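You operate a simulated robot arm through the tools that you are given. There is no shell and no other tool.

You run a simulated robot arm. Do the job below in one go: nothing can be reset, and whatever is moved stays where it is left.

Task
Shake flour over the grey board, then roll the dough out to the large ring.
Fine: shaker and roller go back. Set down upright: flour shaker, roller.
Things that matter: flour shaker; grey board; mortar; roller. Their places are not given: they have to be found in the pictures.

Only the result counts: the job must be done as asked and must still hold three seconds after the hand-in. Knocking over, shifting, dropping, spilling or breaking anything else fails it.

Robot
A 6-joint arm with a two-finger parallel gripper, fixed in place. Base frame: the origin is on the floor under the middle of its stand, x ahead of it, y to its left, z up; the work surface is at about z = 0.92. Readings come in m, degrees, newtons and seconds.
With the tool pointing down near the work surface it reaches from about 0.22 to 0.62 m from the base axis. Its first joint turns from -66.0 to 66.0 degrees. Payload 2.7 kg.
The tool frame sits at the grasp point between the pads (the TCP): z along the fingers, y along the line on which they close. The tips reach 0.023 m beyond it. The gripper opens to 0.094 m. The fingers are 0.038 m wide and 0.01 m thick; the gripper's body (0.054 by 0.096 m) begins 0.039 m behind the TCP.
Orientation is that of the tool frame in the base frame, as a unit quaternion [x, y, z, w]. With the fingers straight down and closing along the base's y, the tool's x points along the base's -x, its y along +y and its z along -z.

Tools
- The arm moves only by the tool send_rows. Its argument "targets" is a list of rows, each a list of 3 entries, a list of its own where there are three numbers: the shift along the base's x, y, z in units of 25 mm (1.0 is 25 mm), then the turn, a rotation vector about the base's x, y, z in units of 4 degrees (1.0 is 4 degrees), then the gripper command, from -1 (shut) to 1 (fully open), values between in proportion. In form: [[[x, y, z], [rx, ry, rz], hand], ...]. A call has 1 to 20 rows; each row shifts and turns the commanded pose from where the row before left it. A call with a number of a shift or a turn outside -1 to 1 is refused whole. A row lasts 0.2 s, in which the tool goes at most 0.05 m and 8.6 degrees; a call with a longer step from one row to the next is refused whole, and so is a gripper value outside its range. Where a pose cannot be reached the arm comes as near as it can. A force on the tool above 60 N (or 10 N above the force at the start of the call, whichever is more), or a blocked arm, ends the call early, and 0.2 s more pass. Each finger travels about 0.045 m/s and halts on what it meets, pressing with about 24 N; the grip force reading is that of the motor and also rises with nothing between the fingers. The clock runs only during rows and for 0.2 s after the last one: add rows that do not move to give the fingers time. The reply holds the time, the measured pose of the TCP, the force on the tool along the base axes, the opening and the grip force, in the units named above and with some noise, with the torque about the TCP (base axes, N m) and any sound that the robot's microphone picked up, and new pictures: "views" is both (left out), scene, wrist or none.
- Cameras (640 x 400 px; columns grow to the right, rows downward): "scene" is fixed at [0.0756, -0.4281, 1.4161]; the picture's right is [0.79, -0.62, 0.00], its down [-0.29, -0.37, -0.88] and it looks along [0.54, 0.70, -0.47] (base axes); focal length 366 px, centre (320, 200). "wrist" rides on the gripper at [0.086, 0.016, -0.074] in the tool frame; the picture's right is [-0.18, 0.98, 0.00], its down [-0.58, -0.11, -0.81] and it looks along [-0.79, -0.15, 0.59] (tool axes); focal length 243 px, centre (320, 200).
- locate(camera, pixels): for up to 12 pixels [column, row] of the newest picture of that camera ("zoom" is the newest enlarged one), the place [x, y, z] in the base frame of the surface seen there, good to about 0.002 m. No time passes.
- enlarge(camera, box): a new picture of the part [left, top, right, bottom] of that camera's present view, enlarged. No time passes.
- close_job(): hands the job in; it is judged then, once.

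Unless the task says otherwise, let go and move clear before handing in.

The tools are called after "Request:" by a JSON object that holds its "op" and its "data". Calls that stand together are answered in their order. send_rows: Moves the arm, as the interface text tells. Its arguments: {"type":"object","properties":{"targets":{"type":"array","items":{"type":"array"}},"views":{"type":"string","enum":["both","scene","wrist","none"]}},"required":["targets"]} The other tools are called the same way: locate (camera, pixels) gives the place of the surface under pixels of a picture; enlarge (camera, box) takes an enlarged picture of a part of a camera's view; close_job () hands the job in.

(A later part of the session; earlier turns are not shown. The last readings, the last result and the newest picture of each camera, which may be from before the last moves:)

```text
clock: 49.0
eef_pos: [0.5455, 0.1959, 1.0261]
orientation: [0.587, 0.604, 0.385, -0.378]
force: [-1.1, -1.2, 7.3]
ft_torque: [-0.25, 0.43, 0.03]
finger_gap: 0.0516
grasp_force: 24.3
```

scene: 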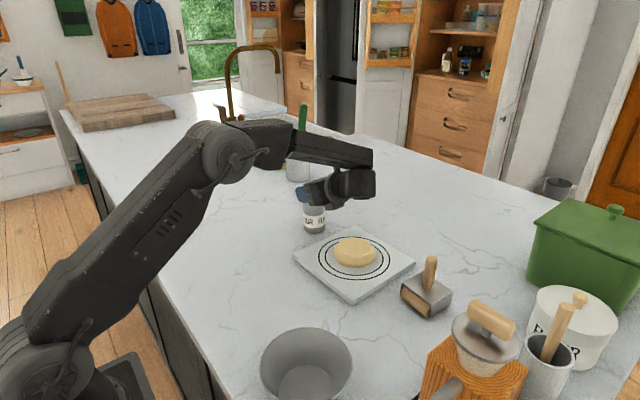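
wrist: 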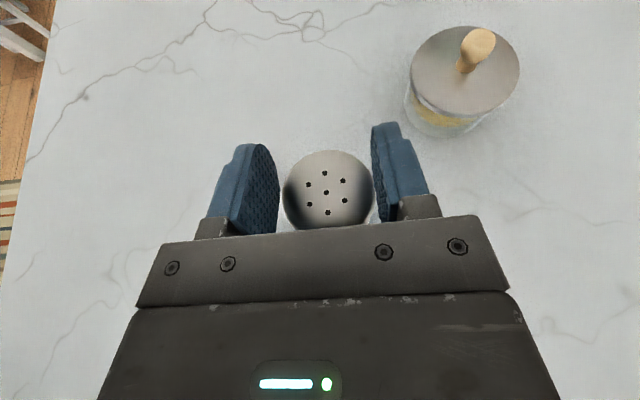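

Contact is confirmed at 7.3 N, and the pads held that load without slipping. I'll relax slightly and open the fingers.

Request:
{"op": "send_rows", "data": {"targets": [[[0, 0, 0.03], [0, 0, 0], -1], [[0, 0, 0], [0, 0, 0], 0.4], [[0, 0, 0], [0, 0, 0], 0.8], [[0, 0, 0], [0, 0, 0], 1], [[0, 0, 0], [0, 0, 0], 1], [[0, 0, 0], [0, 0, 0], 1]], "views": "both"}}

```text
clock: 50.4
eef_pos: [0.5457, 0.1942, 1.0264]
orientation: [0.587, 0.604, 0.383, -0.378]
force: [0.5, -0.1, -0.8]
ft_torque: [-0.03, -0.01, 0.01]
finger_gap: 0.0938
grasp_force: 0.0
```

scene: 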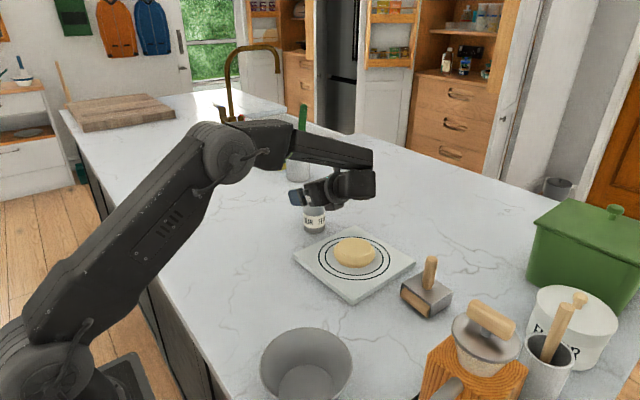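
wrist: 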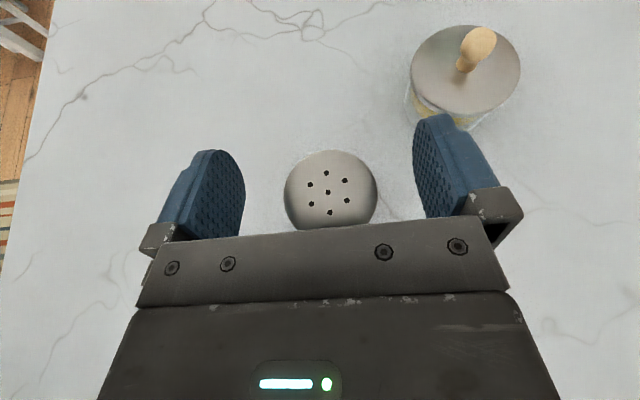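

The shaker stands upright, released, with its top near (331,190) in the wrist view. I'll measure where it stands now.

Request:
{"op": "locate", "data": {"camera": "wrist", "pixels": [[331, 192], [287, 193], [375, 190], [331, 153], [331, 226]]}}

Request:
{"op": "enlarge", "data": {"camera": "scene", "box": [270, 170, 390, 250]}}

```text
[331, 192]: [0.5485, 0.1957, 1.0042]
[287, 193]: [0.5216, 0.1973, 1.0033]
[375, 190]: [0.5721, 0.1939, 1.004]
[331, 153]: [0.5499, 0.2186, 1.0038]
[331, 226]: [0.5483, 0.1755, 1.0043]
```

```text
5.00 times, centred on (330, 210) of scene
```

zoom: 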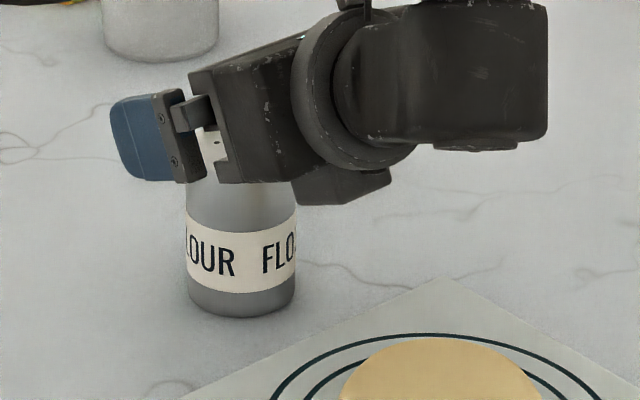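

The shaker stands at (0.547, 0.1955). I'll lower the open hand along it to grip lower on the body at TCP z of about 0.970, slightly back for palm clearance, and then close.

Request:
{"op": "send_rows", "data": {"targets": [[[0.03, -0.09, -0.4], [0, 0, 0], 1], [[0.02, -0.08, -0.6], [0, 0, 0], 1], [[0, 0, -0.6], [0, 0, 0], 1], [[0, 0, -0.45], [0, 0, 0], 1], [[0, 0, -0.2], [0, 0, 0], 1], [[0, 0, 0], [0, 0, 0], 1]], "views": "both"}}

```text
clock: 51.8
eef_pos: [0.5471, 0.1907, 0.9705]
orientation: [0.587, 0.605, 0.383, -0.379]
force: [-0.3, -0.7, 0.8]
ft_torque: [0.01, 0.0, 0.01]
finger_gap: 0.0941
grasp_force: 0.0
```

scene: 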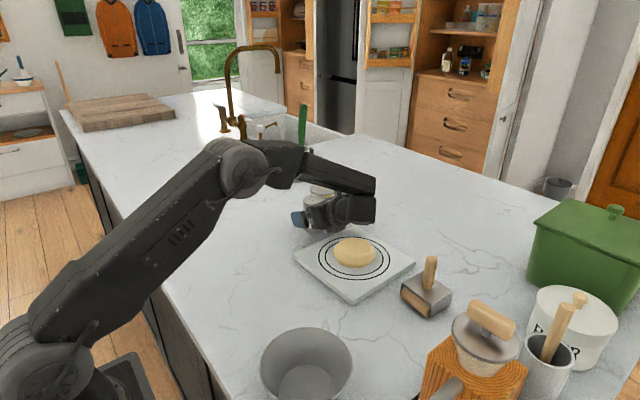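
wrist: 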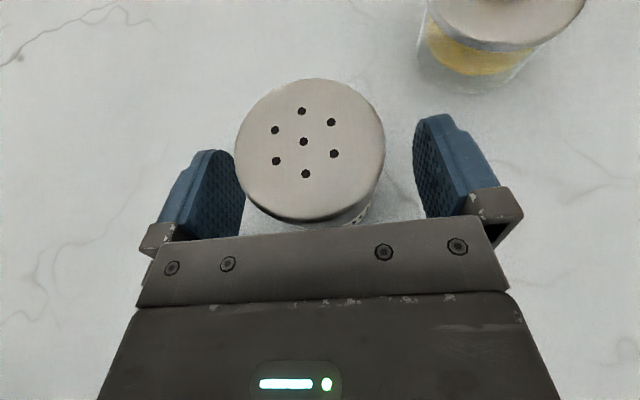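

The pads now straddle the body lower down, and the palm clears the shaker (wrist view, shaker at (310,150)). I'll close and then lift just 10 mm to test for slip.

Request:
{"op": "send_rows", "data": {"targets": [[[0, 0, 0], [0, 0, 0], -1], [[0, 0, 0], [0, 0, 0], -1], [[0, 0, 0], [0, 0, 0], -1], [[0, 0, 0], [0, 0, 0], -1], [[0, 0, 0], [0, 0, 0], -1], [[0, 0, 0], [0, 0, 0], -1], [[0, 0, 0], [0, 0, 0], -1], [[0, 0, 0], [0, 0, 0], -1]], "views": "wrist"}}

Request:
{"op": "send_rows", "data": {"targets": [[[0, 0, 0.1], [0, 0, 0], -1], [[0, 0, 0.15], [0, 0, 0], -1], [[0, 0, 0.15], [0, 0, 0], -1], [[0, 0, 0], [0, 0, 0], -1]], "views": "wrist"}}

```text
clock: 53.6
eef_pos: [0.5464, 0.1905, 0.9704]
orientation: [0.587, 0.604, 0.384, -0.379]
force: [-0.5, 0.4, 1.4]
ft_torque: [0.05, 0.09, 0.01]
finger_gap: 0.0524
grasp_force: 23.8
```

wrist: 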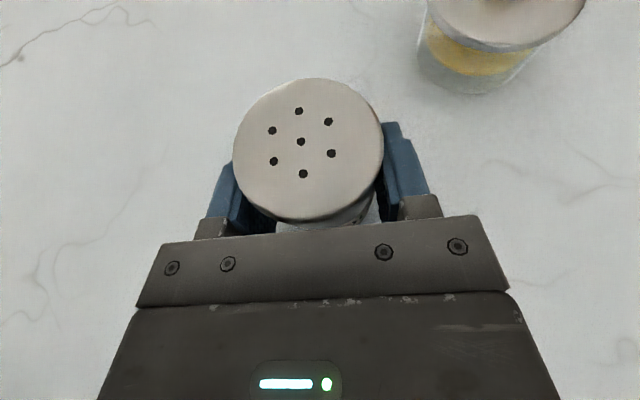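

```text
clock: 54.6
eef_pos: [0.5473, 0.1907, 0.9809]
orientation: [0.587, 0.604, 0.383, -0.379]
force: [-0.5, 0.6, -0.5]
ft_torque: [0.0, 0.0, 0.0]
finger_gap: 0.0522
grasp_force: 24.7
```

wrist: 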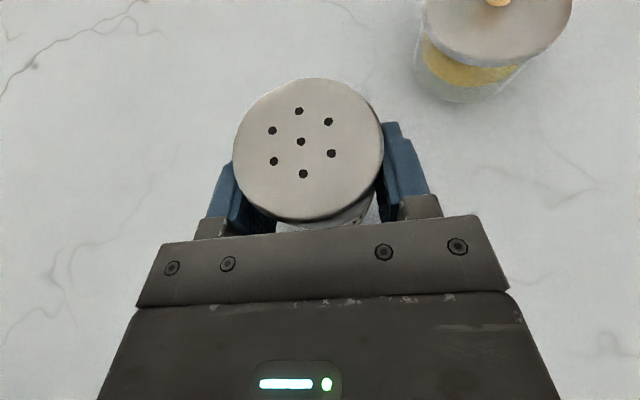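

The shaker kept its place in the view (top centre (301,142) in both pictures), so there is no slip at this lift. I'll lift a bit more with gentle acceleration and check again.

Request:
{"op": "send_rows", "data": {"targets": [[[0, 0, 0.15], [0, 0, 0], -1], [[0, 0, 0.25], [0, 0, 0], -1], [[0, 0, 0.3], [0, 0, 0], -1], [[0, 0, 0.25], [0, 0, 0], -1], [[0, 0, 0.15], [0, 0, 0], -1]], "views": "wrist"}}

```text
clock: 55.8
eef_pos: [0.5476, 0.1903, 1.0083]
orientation: [0.587, 0.604, 0.384, -0.378]
force: [1.0, 0.2, -0.8]
ft_torque: [-0.02, -0.01, 0.0]
finger_gap: 0.0523
grasp_force: 23.6
```

wrist: 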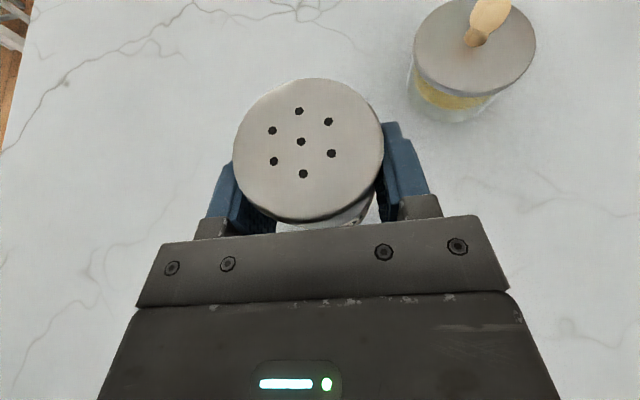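

Still no slip, so the earlier slide came from the faster lift. I'll continue gently to about z 1.13 and then check.

Request:
{"op": "send_rows", "data": {"targets": [[[0, 0, 0.2], [0, 0, 0], -1], [[0, 0, 0.3], [0, 0, 0], -1], [[0, 0, 0.35], [0, 0, 0], -1], [[0, 0, 0.35], [0, 0, 0], -1], [[0, 0, 0.35], [0, 0, 0], -1], [[0, 0, 0.35], [0, 0, 0], -1], [[0, 0, 0.35], [0, 0, 0], -1], [[0, 0, 0.35], [0, 0, 0], -1], [[0, 0, 0.35], [0, 0, 0], -1], [[0, 0, 0.35], [0, 0, 0], -1], [[0, 0, 0.35], [0, 0, 0], -1], [[0, 0, 0.35], [0, 0, 0], -1], [[0, 0, 0.35], [0, 0, 0], -1], [[0, 0, 0.3], [0, 0, 0], -1], [[0, 0, 0.2], [0, 0, 0], -1], [[0, 0, 0.1], [0, 0, 0], -1]], "views": "both"}}

```text
clock: 59.2
eef_pos: [0.5458, 0.1922, 1.1315]
orientation: [0.587, 0.604, 0.384, -0.379]
force: [0.1, 0.3, -0.8]
ft_torque: [-0.04, -0.07, 0.02]
finger_gap: 0.0524
grasp_force: 23.5
```

scene: 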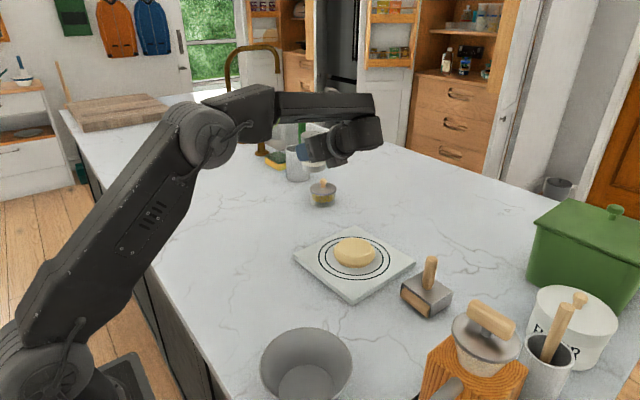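
wrist: 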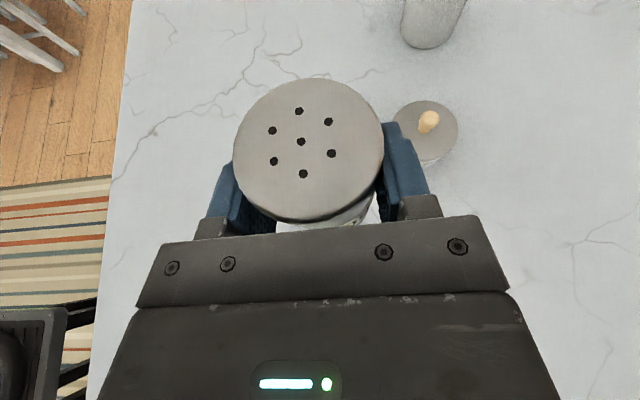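

No slip after the full lift. I'll carry it gently over the board centre.

Request:
{"op": "send_rows", "data": {"targets": [[[-0.02, -0.15, 0], [0, 0, 0], -1], [[-0.04, -0.28, 0], [0, 0, 0], -1], [[-0.04, -0.36, 0], [0, 0, 0], -1], [[-0.04, -0.38, 0], [0, 0, 0], -1], [[-0.04, -0.38, 0], [0, 0, 0], -1], [[-0.04, -0.38, 0], [0, 0, 0], -1], [[-0.04, -0.38, 0], [0, 0, 0], -1], [[-0.04, -0.38, 0], [0, 0, 0], -1], [[-0.04, -0.38, 0], [0, 0, 0], -1], [[-0.04, -0.38, 0], [0, 0, 0], -1], [[-0.04, -0.38, 0], [0, 0, 0], -1], [[-0.04, -0.38, 0], [0, 0, 0], -1], [[-0.04, -0.38, 0], [0, 0, 0], -1], [[-0.04, -0.38, 0], [0, 0, 0], -1], [[-0.04, -0.38, 0], [0, 0, 0], -1], [[-0.04, -0.36, 0], [0, 0, 0], -1], [[-0.04, -0.3, 0], [0, 0, 0], -1], [[-0.02, -0.22, 0], [0, 0, 0], -1], [[0, -0.12, 0], [0, 0, 0], -1]], "views": "both"}}

```text
clock: 63.2
eef_pos: [0.5293, 0.0319, 1.1324]
orientation: [0.587, 0.604, 0.385, -0.379]
force: [1.0, 1.0, -1.3]
ft_torque: [-0.03, 0.01, 0.02]
finger_gap: 0.0521
grasp_force: 23.3
```

scene: 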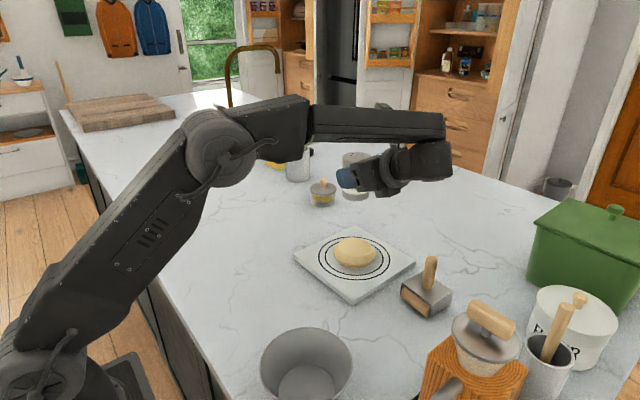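
wrist: 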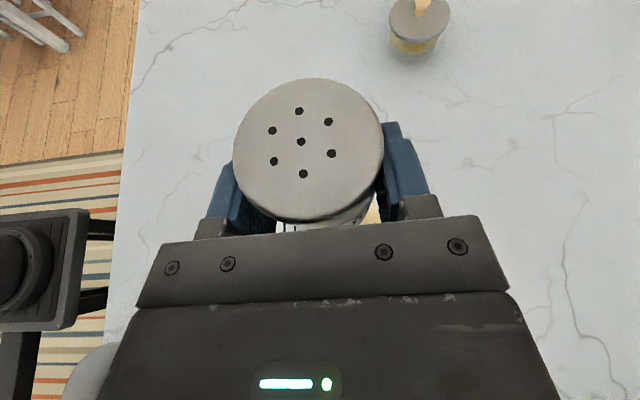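

Holding steady over the board. Next I'll level the tool to horizontal (tilt about +x), then start rolling the shaker over about the tool axis.

Request:
{"op": "send_rows", "data": {"targets": [[[0, 0, 0], [0.5, 0, 0], -1], [[0, 0, 0], [0.9, 0, 0], -1], [[0, 0, 0], [1, 0, 0], -1], [[0, 0, 0], [1, 0, 0], -1], [[0, 0, 0], [1, 0, 0], -1], [[0, 0, 0], [1, 0, 0], -1], [[0, 0, 0], [0.8, 0, 0], -1], [[0, 0, 0], [0, 0, 0], -1]], "views": "both"}}

```text
clock: 65.0
eef_pos: [0.5286, 0.0315, 1.1315]
orientation: [0.491, 0.508, 0.504, -0.497]
force: [0.0, -0.7, -1.0]
ft_torque: [-0.03, 0.02, 0.0]
finger_gap: 0.0525
grasp_force: 24.0
```

scene: 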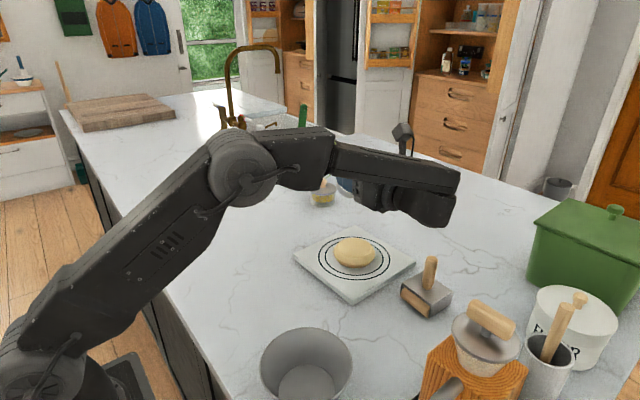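
wrist: 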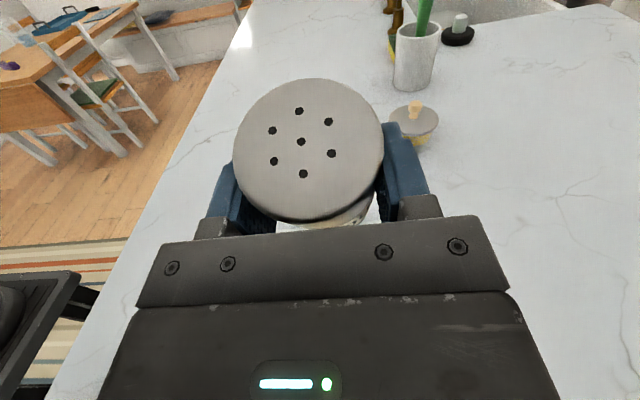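

The tool is now horizontal, pointing along +y, with the shaker unmoved in the grip. I'll roll about the tool axis for the first 76 degrees.

Request:
{"op": "send_rows", "data": {"targets": [[[0, 0, 0], [0, -0.4, 0], -1], [[0, 0, 0], [0, -0.8, 0], -1], [[0, 0, 0], [0, -1, 0], -1], [[0, 0, 0], [0, -1, 0], -1], [[0, 0, 0], [0, -1, 0], -1], [[0, 0, 0], [0, -1, 0], -1], [[0, 0, 0], [0, -1, 0], -1], [[0, 0, 0], [0, -1, 0], -1], [[0, 0, 0], [0, -1, 0], -1], [[0, 0, 0], [0, -1, 0], -1], [[0, 0, 0], [0, -1, 0], -1], [[0, 0, 0], [0, -1, 0], -1], [[0, 0, 0], [0, -1, 0], -1], [[0, 0, 0], [0, -1, 0], -1], [[0, 0, 0], [0, -1, 0], -1], [[0, 0, 0], [0, -1, 0], -1], [[0, 0, 0], [0, -1, 0], -1], [[0, 0, 0], [0, -1, 0], -1], [[0, 0, 0], [0, -1, 0], -1], [[0, 0, 0], [0, -0.8, 0], -1]], "views": "both"}}

```text
clock: 69.2
eef_pos: [0.5286, 0.0321, 1.1322]
orientation: [0.077, 0.705, 0.701, -0.077]
force: [0.6, 0.4, -2.0]
ft_torque: [0.0, -0.02, -0.01]
finger_gap: 0.0523
grasp_force: 23.7
```

scene: 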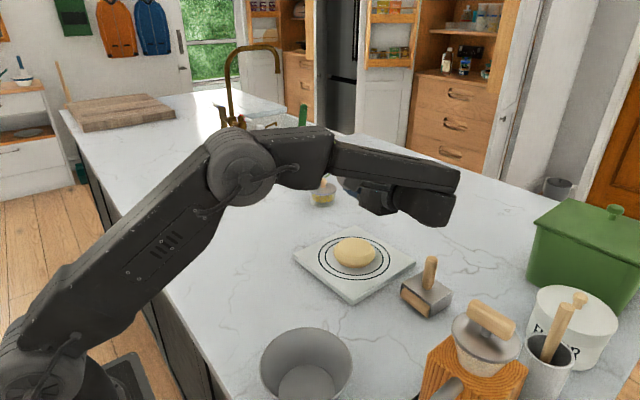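
wrist: 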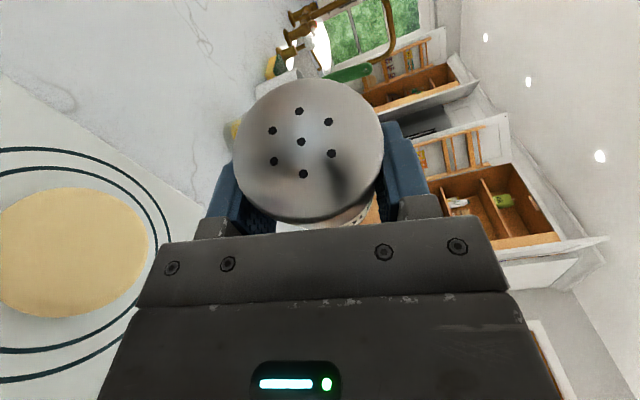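

Rolled about 77 degrees, the shaker is still firmly placed and no flour has come out yet. I'll continue the roll over the board.

Request:
{"op": "send_rows", "data": {"targets": [[[0, 0, 0], [0, -0.8, 0], -1], [[0, 0, 0], [0, -1, 0], -1], [[0, 0, 0], [0, -1, 0], -1], [[0, 0, 0], [0, -1, 0], -1], [[0, 0, 0], [0, -1, 0], -1], [[0, 0, 0], [0, -1, 0], -1], [[0, 0, 0], [0, -1, 0], -1], [[0, 0, 0], [0, -1, 0], -1], [[0, 0, 0], [0, -1, 0], -1], [[0, 0, 0], [0, -1, 0], -1], [[0, 0, 0], [0, -1, 0], -1], [[0, 0, 0], [0, -1, 0], -1], [[0, 0, 0], [0, -1, 0], -1], [[0, 0, 0], [0, -1, 0], -1], [[0, 0, 0], [0, -1, 0], -1], [[0, 0, 0], [0, -0.8, 0], -1]], "views": "both"}}

```text
clock: 72.6
eef_pos: [0.5288, 0.0328, 1.1323]
orientation: [-0.298, 0.643, 0.639, 0.299]
force: [0.1, 0.0, -1.9]
ft_torque: [-0.02, 0.06, 0.01]
finger_gap: 0.0522
grasp_force: 23.4
```

scene: 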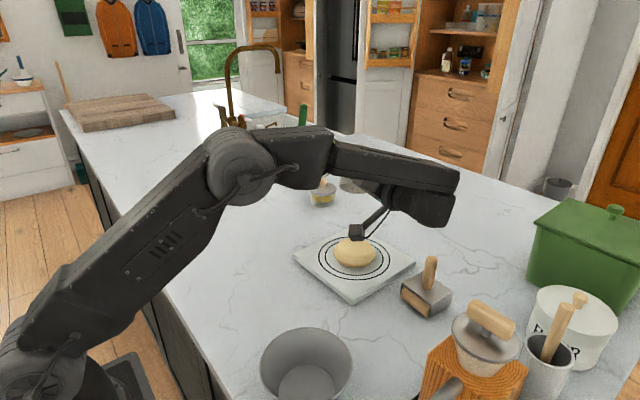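
wrist: 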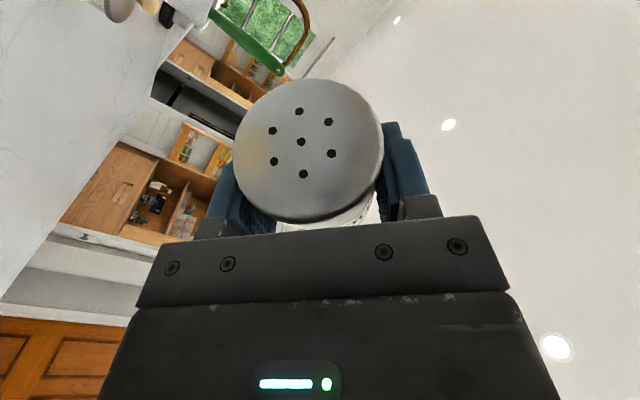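

Rolled to about 140 degrees; the camera boom hangs about 8 cm clear above the dough. I'll complete the roll to nearly inverted.

Request:
{"op": "send_rows", "data": {"targets": [[[0, 0, 0], [0, -0.8, 0], -1], [[0, 0, 0], [0, -1, 0], -1], [[0, 0, 0], [0, -1, 0], -1], [[0, 0, 0], [0, -1, 0], -1], [[0, 0, 0], [0, -1, 0], -1], [[0, 0, 0], [0, -1, 0], -1], [[0, 0, 0], [0, -1, 0], -1], [[0, 0, 0], [0, -1, 0], -1], [[0, 0, 0], [0, -1, 0], -1], [[0, 0, 0], [0, -0.8, 0], -1], [[0, 0, 0], [0, 0, 0], -1]], "views": "both"}}

```text
clock: 75.0
eef_pos: [0.5295, 0.0322, 1.1322]
orientation: [-0.49, 0.51, 0.506, 0.494]
force: [-0.1, 0.4, -1.2]
ft_torque: [0.0, 0.02, -0.03]
finger_gap: 0.0522
grasp_force: 23.9
```

scene: 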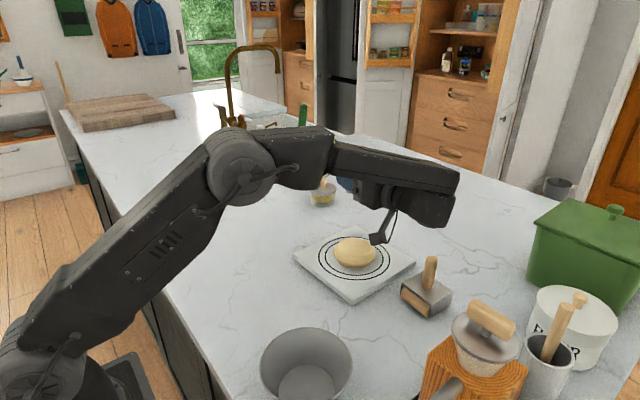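
wrist: 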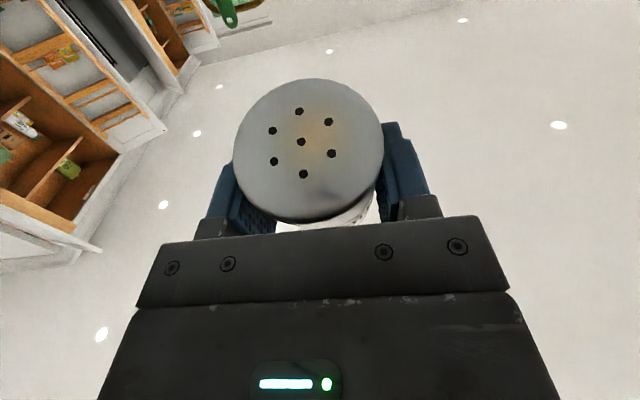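

The roll is complete and the shaker's holes face down-ish. I'll check the board for flour before shaking.

Request:
{"op": "enlarge", "data": {"camera": "scene", "box": [280, 170, 440, 310]}}

```text
2.86 times, centred on (360, 240) of scene
```

zoom: 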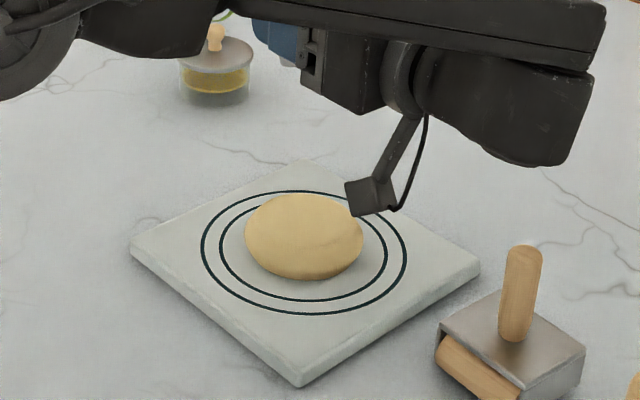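

No flour on the board yet. I'll try a gentle shake: first side to side along the closing direction, where the grip is strongest, then small up-down strokes.

Request:
{"op": "send_rows", "data": {"targets": [[[0.4, 0, 0], [0, 0, 0], -1], [[-0.4, 0, 0], [0, 0, 0], -1], [[0.4, 0, 0], [0, 0, 0], -1], [[-0.4, 0, 0], [0, 0, 0], -1], [[0, 0, -0.3], [0, 0, 0], -1], [[0, 0, 0.3], [0, 0, 0], -1], [[0, 0, -0.3], [0, 0, 0], -1], [[0, 0, 0.3], [0, 0, 0], -1]], "views": "both"}}

Request:
{"op": "enlarge", "data": {"camera": "scene", "box": [280, 170, 440, 310]}}

```text
clock: 76.8
eef_pos: [0.5287, 0.0326, 1.132]
orientation: [-0.49, 0.51, 0.506, 0.494]
force: [0.4, -0.6, -0.9]
ft_torque: [-0.04, 0.03, 0.03]
finger_gap: 0.0521
grasp_force: 24.1
```

scene: 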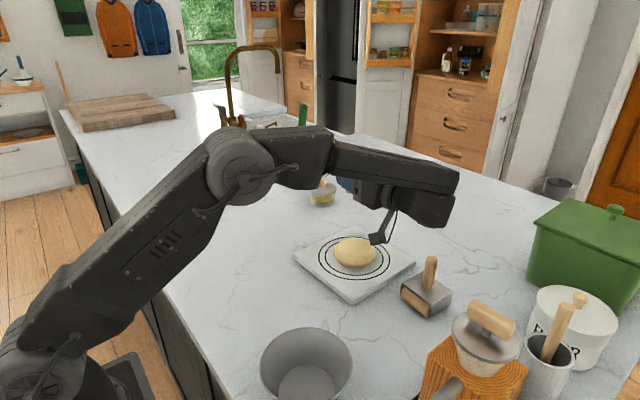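
wrist: 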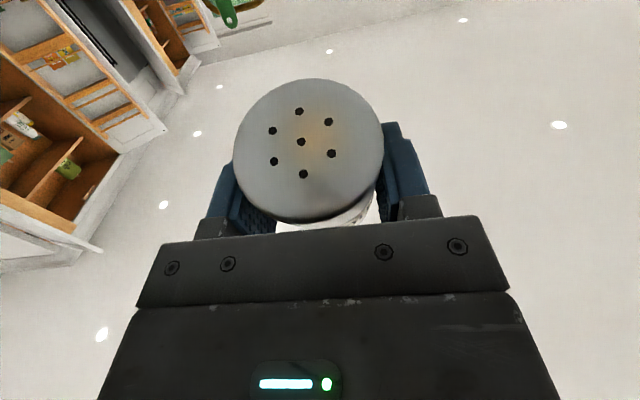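

```text
2.86 times, centred on (360, 240) of scene
```

zoom: 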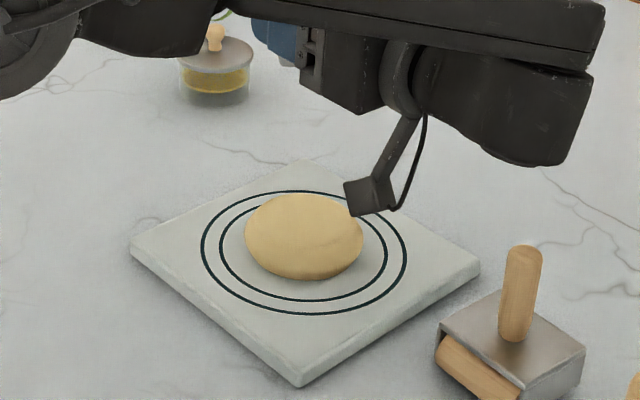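

No flour and no slip so far; the shake was probably too weak. I'll try a stronger side-to-side shake along the closing direction, centred over the board.

Request:
{"op": "send_rows", "data": {"targets": [[[0.5, 0, 0], [0, 0, 0], -1], [[-1, 0, 0], [0, 0, 0], -1], [[1, 0, 0], [0, 0, 0], -1], [[-1, 0, 0], [0, 0, 0], -1], [[1, 0, 0], [0, 0, 0], -1], [[-1, 0, 0], [0, 0, 0], -1], [[1, 0, 0], [0, 0, 0], -1], [[-0.5, 0, 0], [0, 0, 0], -1]], "views": "both"}}

Request:
{"op": "enlarge", "data": {"camera": "scene", "box": [280, 170, 440, 310]}}

Request:
{"op": "locate", "data": {"camera": "scene", "pixels": [[432, 225], [415, 215], [445, 215], [380, 240], [450, 190], [375, 190]]}}

```text
clock: 78.6
eef_pos: [0.5288, 0.033, 1.1321]
orientation: [-0.49, 0.51, 0.506, 0.494]
force: [0.0, 0.3, -0.5]
ft_torque: [0.02, -0.01, 0.01]
finger_gap: 0.0524
grasp_force: 24.2
```

scene: 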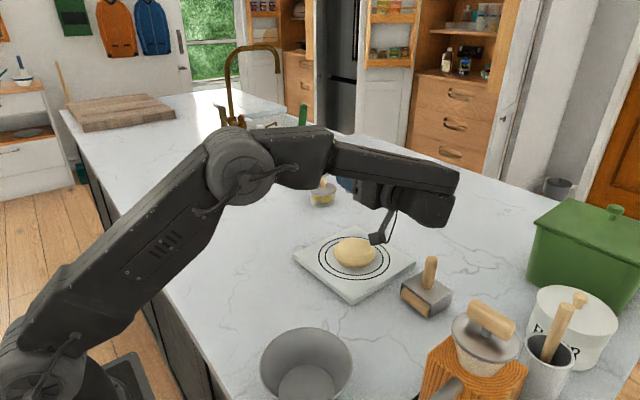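
wrist: 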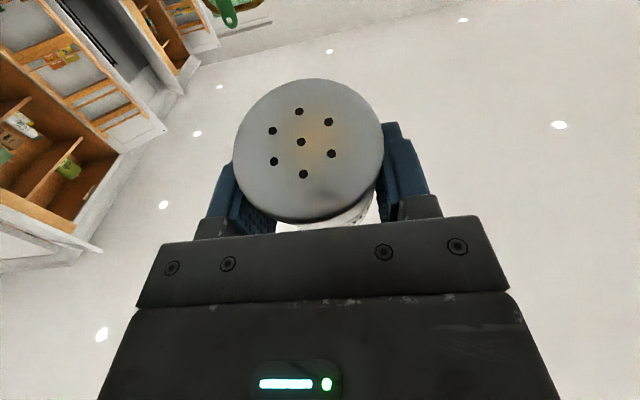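

```text
2.86 times, centred on (360, 240) of scene
```

zoom: 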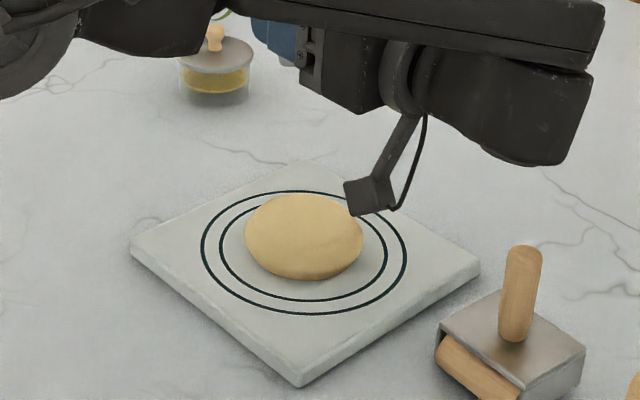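

```text
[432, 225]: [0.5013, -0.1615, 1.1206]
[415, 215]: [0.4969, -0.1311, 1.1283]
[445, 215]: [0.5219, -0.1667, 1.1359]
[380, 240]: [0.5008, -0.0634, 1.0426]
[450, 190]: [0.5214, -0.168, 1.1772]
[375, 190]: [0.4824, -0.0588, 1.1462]
```

Still no flour; the wrist clears the roller handle by about 9 cm. I'll tip the shaker 15 degrees further toward fully inverted, then try up-down strokes.

Request:
{"op": "send_rows", "data": {"targets": [[[0, 0, 0.1], [0.6, 0, 0], -1], [[0, 0, 0.15], [1, 0, 0], -1], [[0, 0, 0.15], [1, 0, 0], -1], [[0, 0, 0.1], [0.8, 0, 0], -1], [[0, 0, 0], [0.35, 0, 0], -1], [[0, 0, -0.5], [0, 0, 0], -1], [[0, 0, 0.5], [0, 0, 0], -1], [[0, 0, -0.5], [0, 0, 0], -1], [[0, 0, 0.5], [0, 0, 0], -1], [[0, 0, -0.5], [0, 0, 0], -1], [[0, 0, 0.5], [0, 0, 0], -1]], "views": "both"}}

Request:
{"op": "enlarge", "data": {"camera": "scene", "box": [280, 170, 440, 310]}}

```text
clock: 81.0
eef_pos: [0.5294, 0.032, 1.1447]
orientation: [-0.422, 0.44, 0.568, 0.553]
force: [1.0, 0.0, -1.9]
ft_torque: [-0.03, 0.01, -0.01]
finger_gap: 0.0525
grasp_force: 23.6
```

scene: 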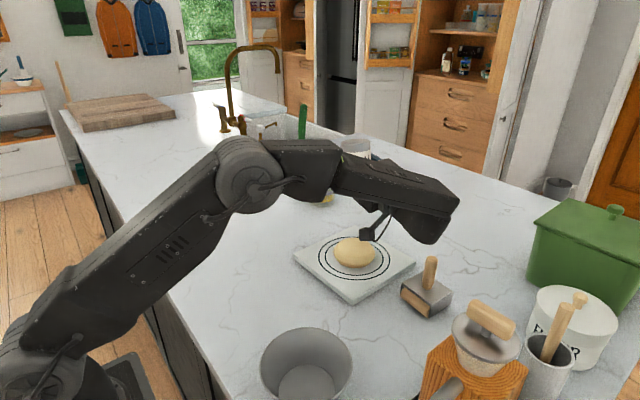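
wrist: 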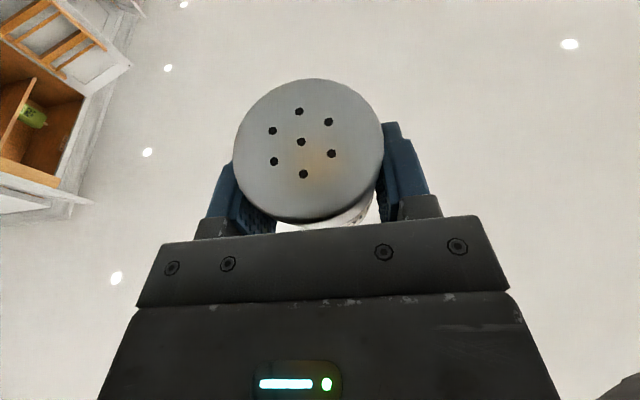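

```text
2.86 times, centred on (360, 240) of scene
```

zoom: 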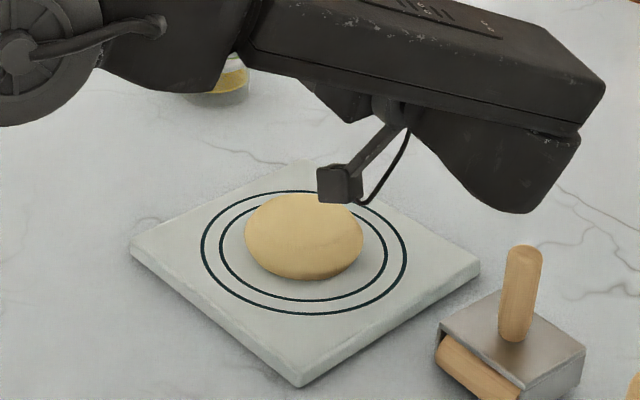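

No flour and no slip yet. I'll use full-size up-down strokes now, checking the grip right after.

Request:
{"op": "send_rows", "data": {"targets": [[[0, 0, -1], [0, 0, 0], -1], [[0, 0, 1], [0, 0, 0], -1], [[0, 0, -1], [0, 0, 0], -1], [[0, 0, 1], [0, 0, 0], -1], [[0, 0, -1], [0, 0, 0], -1], [[0, 0, 1], [0, 0, 0], -1]], "views": "both"}}

Request:
{"op": "enlarge", "data": {"camera": "scene", "box": [280, 170, 440, 310]}}

```text
clock: 82.4
eef_pos: [0.5288, 0.0322, 1.1435]
orientation: [-0.422, 0.439, 0.569, 0.553]
force: [-0.6, 0.2, -1.3]
ft_torque: [-0.03, 0.01, 0.02]
finger_gap: 0.0523
grasp_force: 24.0
```

scene: 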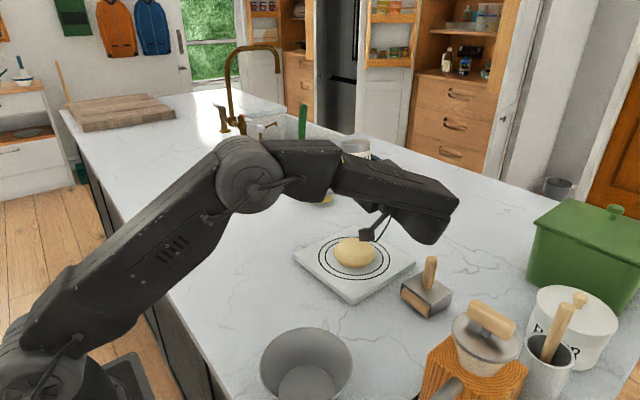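
wrist: 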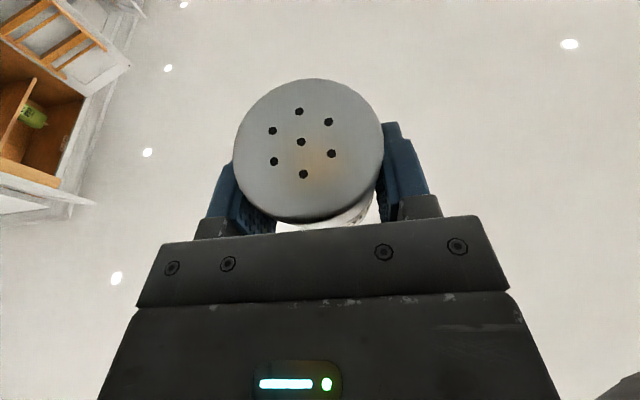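

```text
2.86 times, centred on (360, 240) of scene
```

zoom: 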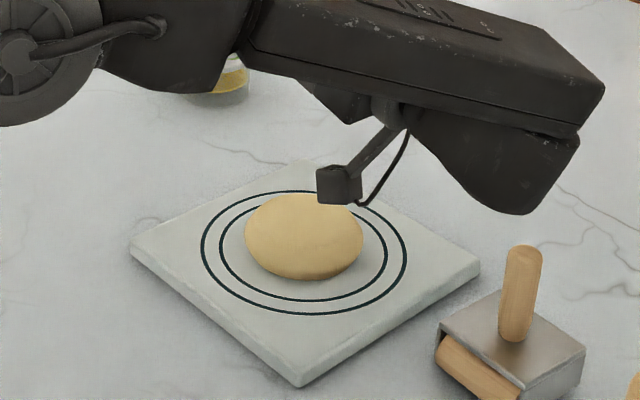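

The grip holds even with full strokes, but the board still looks bare. The shaker may need to be closer to the board, so I'll measure clearances of the camera block and wrist.

Request:
{"op": "locate", "data": {"camera": "zoom", "pixels": [[340, 200], [322, 200], [358, 200], [340, 170], [515, 210], [540, 200], [480, 195], [300, 237], [180, 240], [430, 270], [300, 330], [300, 180]]}}

Request:
{"op": "enlarge", "data": {"camera": "scene", "box": [315, 215, 395, 265]}}

```text
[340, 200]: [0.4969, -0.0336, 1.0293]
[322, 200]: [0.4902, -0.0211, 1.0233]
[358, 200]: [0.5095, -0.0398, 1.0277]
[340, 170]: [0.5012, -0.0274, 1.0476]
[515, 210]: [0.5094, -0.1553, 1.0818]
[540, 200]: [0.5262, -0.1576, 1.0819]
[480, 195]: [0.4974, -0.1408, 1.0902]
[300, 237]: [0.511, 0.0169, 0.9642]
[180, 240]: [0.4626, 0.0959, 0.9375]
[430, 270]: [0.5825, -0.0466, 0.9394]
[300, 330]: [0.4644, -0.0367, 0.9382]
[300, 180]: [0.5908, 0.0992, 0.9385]
```

```text
8.00 times, centred on (355, 240) of scene
```

zoom: 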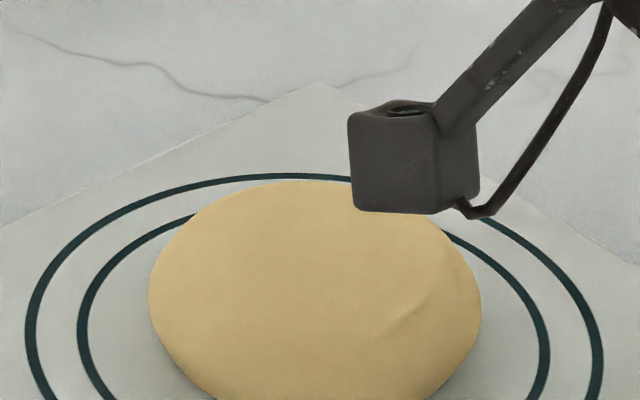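

The camera block's lowest point is about z 1.022, so I can lower the shaker about 35 mm safely. I'll do that and shake with upward-first strokes.

Request:
{"op": "send_rows", "data": {"targets": [[[0, 0, -0.5], [0, 0, 0], -1], [[0, 0, -0.6], [0, 0, 0], -1], [[0, 0, -0.3], [0, 0, 0], -1], [[0, 0, 1], [0, 0, 0], -1], [[0, 0, -1], [0, 0, 0], -1], [[0, 0, 1], [0, 0, 0], -1], [[0, 0, -1], [0, 0, 0], -1], [[0, 0, 1], [0, 0, 0], -1], [[0, 0, -1], [0, 0, 0], -1], [[0, 0, 1], [0, 0, 0], -1], [[0, 0, -1], [0, 0, 0], -1]], "views": "both"}}

Request:
{"op": "enlarge", "data": {"camera": "scene", "box": [280, 200, 440, 310]}}

```text
clock: 84.8
eef_pos: [0.5299, 0.033, 1.1089]
orientation: [-0.421, 0.439, 0.568, 0.554]
force: [0.2, 0.3, -1.1]
ft_torque: [0.01, 0.0, -0.02]
finger_gap: 0.052
grasp_force: 24.0
```

scene: 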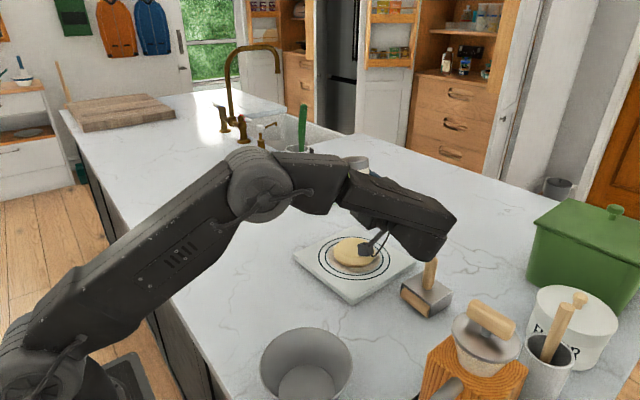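
wrist: 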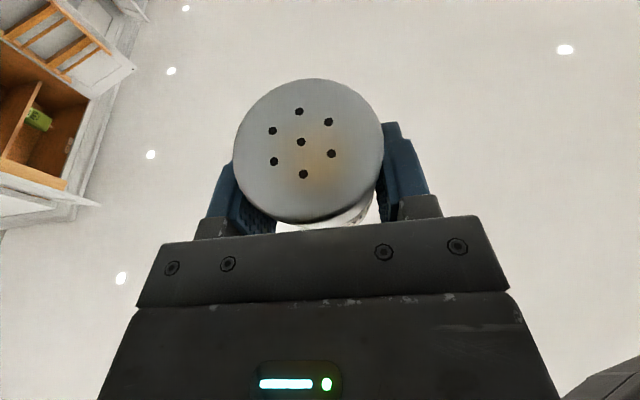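

```text
3.64 times, centred on (360, 255) of scene
```

zoom: 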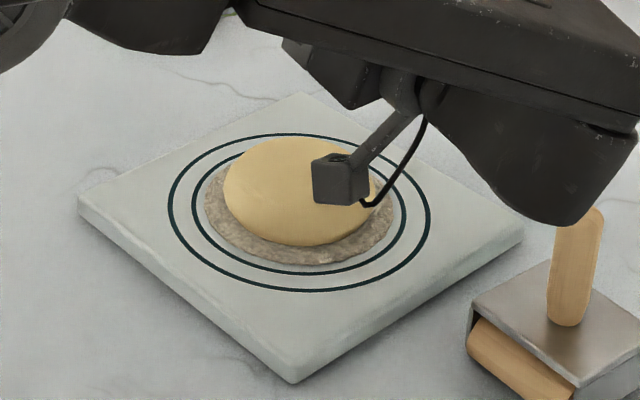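

Flour has appeared: a speckled patch now surrounds the dough in the zoom view. I'll shake some more at this height and see how the patch grows.

Request:
{"op": "send_rows", "data": {"targets": [[[0, 0, 1], [0, 0, 0], -1], [[0, 0, -1], [0, 0, 0], -1], [[0, 0, 1], [0, 0, 0], -1], [[0, 0, -1], [0, 0, 0], -1], [[0, 0, 1], [0, 0, 0], -1], [[0, 0, -1], [0, 0, 0], -1], [[0, 0, 1], [0, 0, 0], -1], [[0, 0, -1], [0, 0, 0], -1]], "views": "wrist"}}

Request:
{"op": "enlarge", "data": {"camera": "scene", "box": [280, 200, 440, 310]}}

```text
clock: 86.6
eef_pos: [0.5289, 0.0327, 1.1086]
orientation: [-0.421, 0.439, 0.568, 0.554]
force: [-0.1, 0.8, -1.4]
ft_torque: [0.03, 0.03, 0.0]
finger_gap: 0.0522
grasp_force: 23.7
```

wrist: 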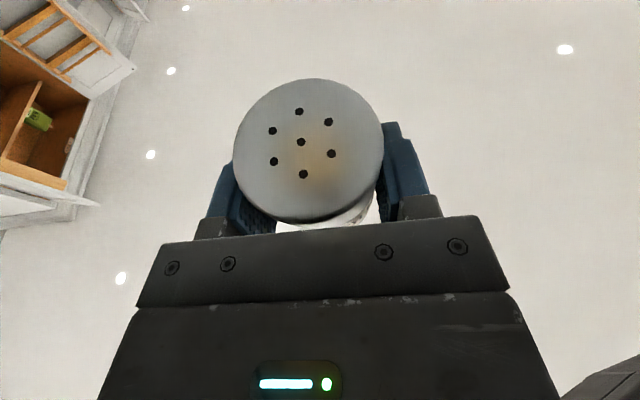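

```text
3.64 times, centred on (360, 255) of scene
```

zoom: 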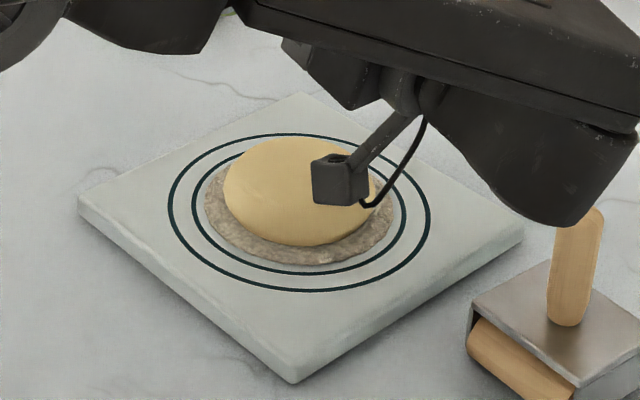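

The patch is unchanged after eight more strokes, so the board counts as floured. Now I'll reverse the moves: rise a little and undo the last 15 degree tilt, then start rolling back.

Request:
{"op": "send_rows", "data": {"targets": [[[0, 0, 0.2], [-0.6, 0, 0], -1], [[0, 0, 0.3], [-1, 0, 0], -1], [[0, 0, 0.3], [-1, 0, 0], -1], [[0, 0, 0.2], [-0.8, 0, 0], -1], [[0, 0, 0], [-0.35, 0, 0], -1], [[0, 0, 0], [0, 0.4, 0], -1], [[0, 0, 0], [0, 0.8, 0], -1], [[0, 0, 0], [0, 1, 0], -1], [[0, 0, 0], [0, 1, 0], -1], [[0, 0, 0], [0, 1, 0], -1], [[0, 0, 0], [0, 1, 0], -1], [[0, 0, 0], [0, 1, 0], -1], [[0, 0, 0], [0, 1, 0], -1], [[0, 0, 0], [0, 1, 0], -1], [[0, 0, 0], [0, 1, 0], -1], [[0, 0, 0], [0, 1, 0], -1], [[0, 0, 0], [0, 1, 0], -1], [[0, 0, 0], [0, 1, 0], -1], [[0, 0, 0], [0, 1, 0], -1], [[0, 0, 0], [0, 0.8, 0], -1]], "views": "both"}}

```text
clock: 90.8
eef_pos: [0.5293, 0.0323, 1.1339]
orientation: [-0.195, 0.682, 0.677, 0.197]
force: [-0.9, -0.5, -1.4]
ft_torque: [-0.03, -0.04, -0.02]
finger_gap: 0.0524
grasp_force: 24.4
```

scene: 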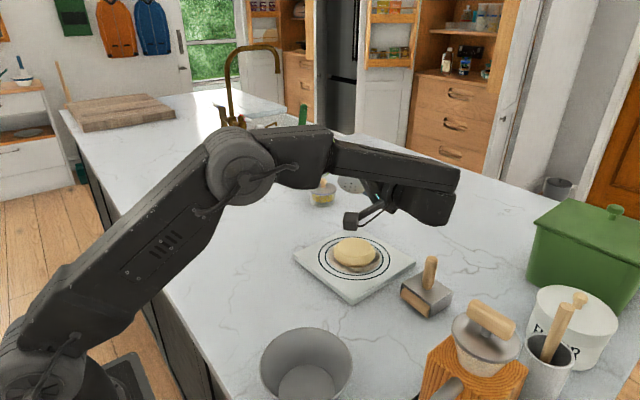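
wrist: 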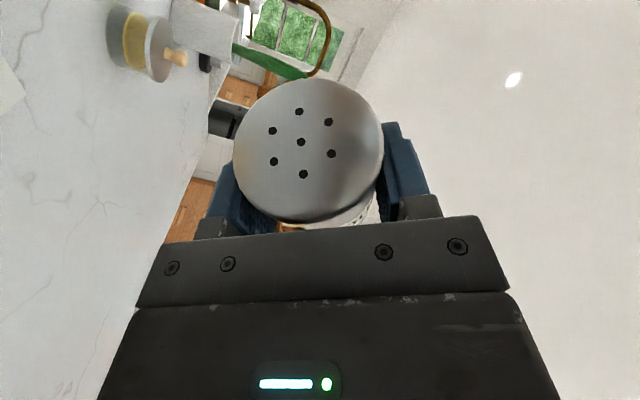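

Rolling back goes smoothly, with 121 degrees left and the shaker secure. I'll continue.

Request:
{"op": "send_rows", "data": {"targets": [[[0, 0, 0], [0, 0.7, 0], -1], [[0, 0, 0], [0, 1, 0], -1], [[0, 0, 0], [0, 1, 0], -1], [[0, 0, 0], [0, 1, 0], -1], [[0, 0, 0], [0, 1, 0], -1], [[0, 0, 0], [0, 1, 0], -1], [[0, 0, 0], [0, 1, 0], -1], [[0, 0, 0], [0, 1, 0], -1], [[0, 0, 0], [0, 1, 0], -1], [[0, 0, 0], [0, 1, 0], -1], [[0, 0, 0], [0, 1, 0], -1], [[0, 0, 0], [0, 1, 0], -1], [[0, 0, 0], [0, 1, 0], -1], [[0, 0, 0], [0, 1, 0], -1], [[0, 0, 0], [0, 1, 0], -1], [[0, 0, 0], [0, 1, 0], -1], [[0, 0, 0], [0, 1, 0], -1], [[0, 0, 0], [0, 1, 0], -1], [[0, 0, 0], [0, 1, 0], -1], [[0, 0, 0], [0, 0.7, 0], -1]], "views": "none"}}

Request:
{"op": "send_rows", "data": {"targets": [[[0, 0, 0], [0, 0.7, 0], -1], [[0, 0, 0], [0, 1, 0], -1], [[0, 0, 0], [0, 1, 0], -1], [[0, 0, 0], [0, 1, 0], -1], [[0, 0, 0], [0, 1, 0], -1], [[0, 0, 0], [0, 1, 0], -1], [[0, 0, 0], [0, 1, 0], -1], [[0, 0, 0], [0, 1, 0], -1], [[0, 0, 0], [0, 1, 0], -1], [[0, 0, 0], [0, 1, 0], -1], [[0, 0, 0], [0, 1, 0], -1], [[0, 0, 0], [0, 0.1, 0], -1], [[0, 0, 0], [0, 0, 0], -1]], "views": "both"}}

```text
clock: 95.0
eef_pos: [0.5291, 0.0307, 1.134]
orientation: [0.273, 0.654, 0.65, -0.274]
force: [-0.1, -0.5, -0.5]
ft_torque: [0.01, -0.01, 0.01]
finger_gap: 0.0521
grasp_force: 24.1
```

```text
clock: 97.8
eef_pos: [0.5314, 0.0325, 1.1353]
orientation: [0.492, 0.508, 0.504, -0.496]
force: [0.2, 0.0, -0.7]
ft_torque: [-0.04, 0.01, -0.03]
finger_gap: 0.052
grasp_force: 23.9
```

scene: 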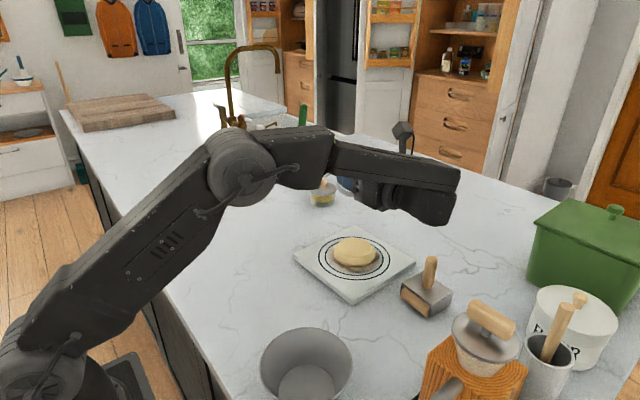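
wrist: 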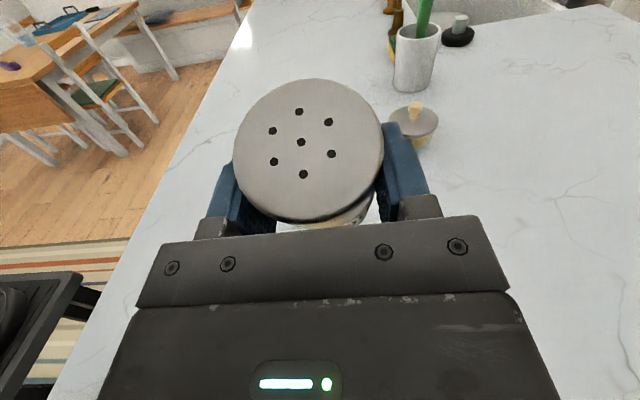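

The shaker is back to the roll it had when gripped. I'll restore the 65 degree tilt so it hangs upright, then carry it back over its spot.

Request:
{"op": "send_rows", "data": {"targets": [[[0, 0, 0], [-0.5, 0, 0], -1], [[0, 0, 0], [-0.9, 0, 0], -1], [[0, 0, 0], [-1, 0, 0], -1], [[0, 0, 0], [-1, 0, 0], -1], [[0, 0, 0], [-1, 0, 0], -1], [[0, 0, 0], [-1, 0, 0], -1], [[0, 0, 0], [-0.8, 0, 0], -1], [[0, 0, 0], [0, 0, 0], -1]], "views": "none"}}

Request:
{"op": "send_rows", "data": {"targets": [[[0.02, 0.15, 0], [0, 0, 0], -1], [[0.035, 0.28, 0], [0, 0, 0], -1], [[0.035, 0.36, 0], [0, 0, 0], -1], [[0.035, 0.38, 0], [0, 0, 0], -1], [[0.035, 0.38, 0], [0, 0, 0], -1], [[0.035, 0.38, 0], [0, 0, 0], -1], [[0.035, 0.38, 0], [0, 0, 0], -1], [[0.035, 0.38, 0], [0, 0, 0], -1], [[0.035, 0.38, 0], [0, 0, 0], -1], [[0.035, 0.38, 0], [0, 0, 0], -1], [[0.035, 0.38, 0], [0, 0, 0], -1], [[0.035, 0.38, 0], [0, 0, 0], -1], [[0.035, 0.38, 0], [0, 0, 0], -1], [[0.035, 0.38, 0], [0, 0, 0], -1], [[0.035, 0.38, 0], [0, 0, 0], -1], [[0.035, 0.36, 0], [0, 0, 0], -1], [[0.035, 0.28, 0], [0, 0, 0], -1], [[0.02, 0.2, 0], [0, 0, 0], -1], [[0, 0.12, 0], [0, 0, 0], -1]], "views": "both"}}

```text
clock: 99.6
eef_pos: [0.53, 0.0333, 1.1344]
orientation: [0.587, 0.604, 0.384, -0.378]
force: [1.0, 0.0, -0.8]
ft_torque: [-0.05, 0.0, -0.01]
finger_gap: 0.0523
grasp_force: 23.3
```

```text
clock: 103.6
eef_pos: [0.5448, 0.1913, 1.1346]
orientation: [0.587, 0.604, 0.384, -0.378]
force: [-0.8, -0.3, -1.0]
ft_torque: [-0.01, -0.02, -0.02]
finger_gap: 0.0523
grasp_force: 24.3
```

scene: 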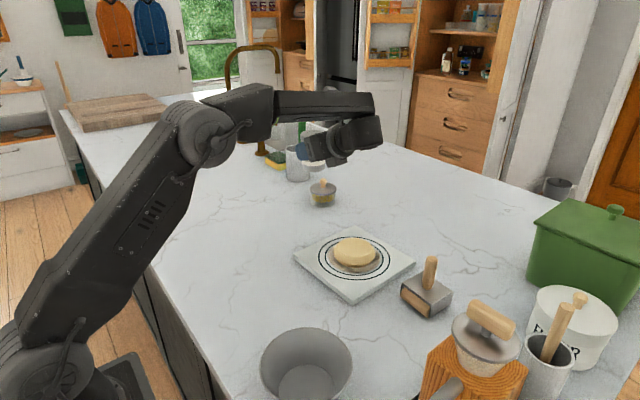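
wrist: 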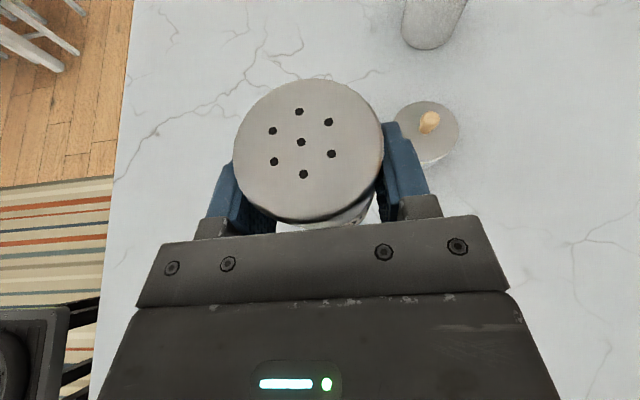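

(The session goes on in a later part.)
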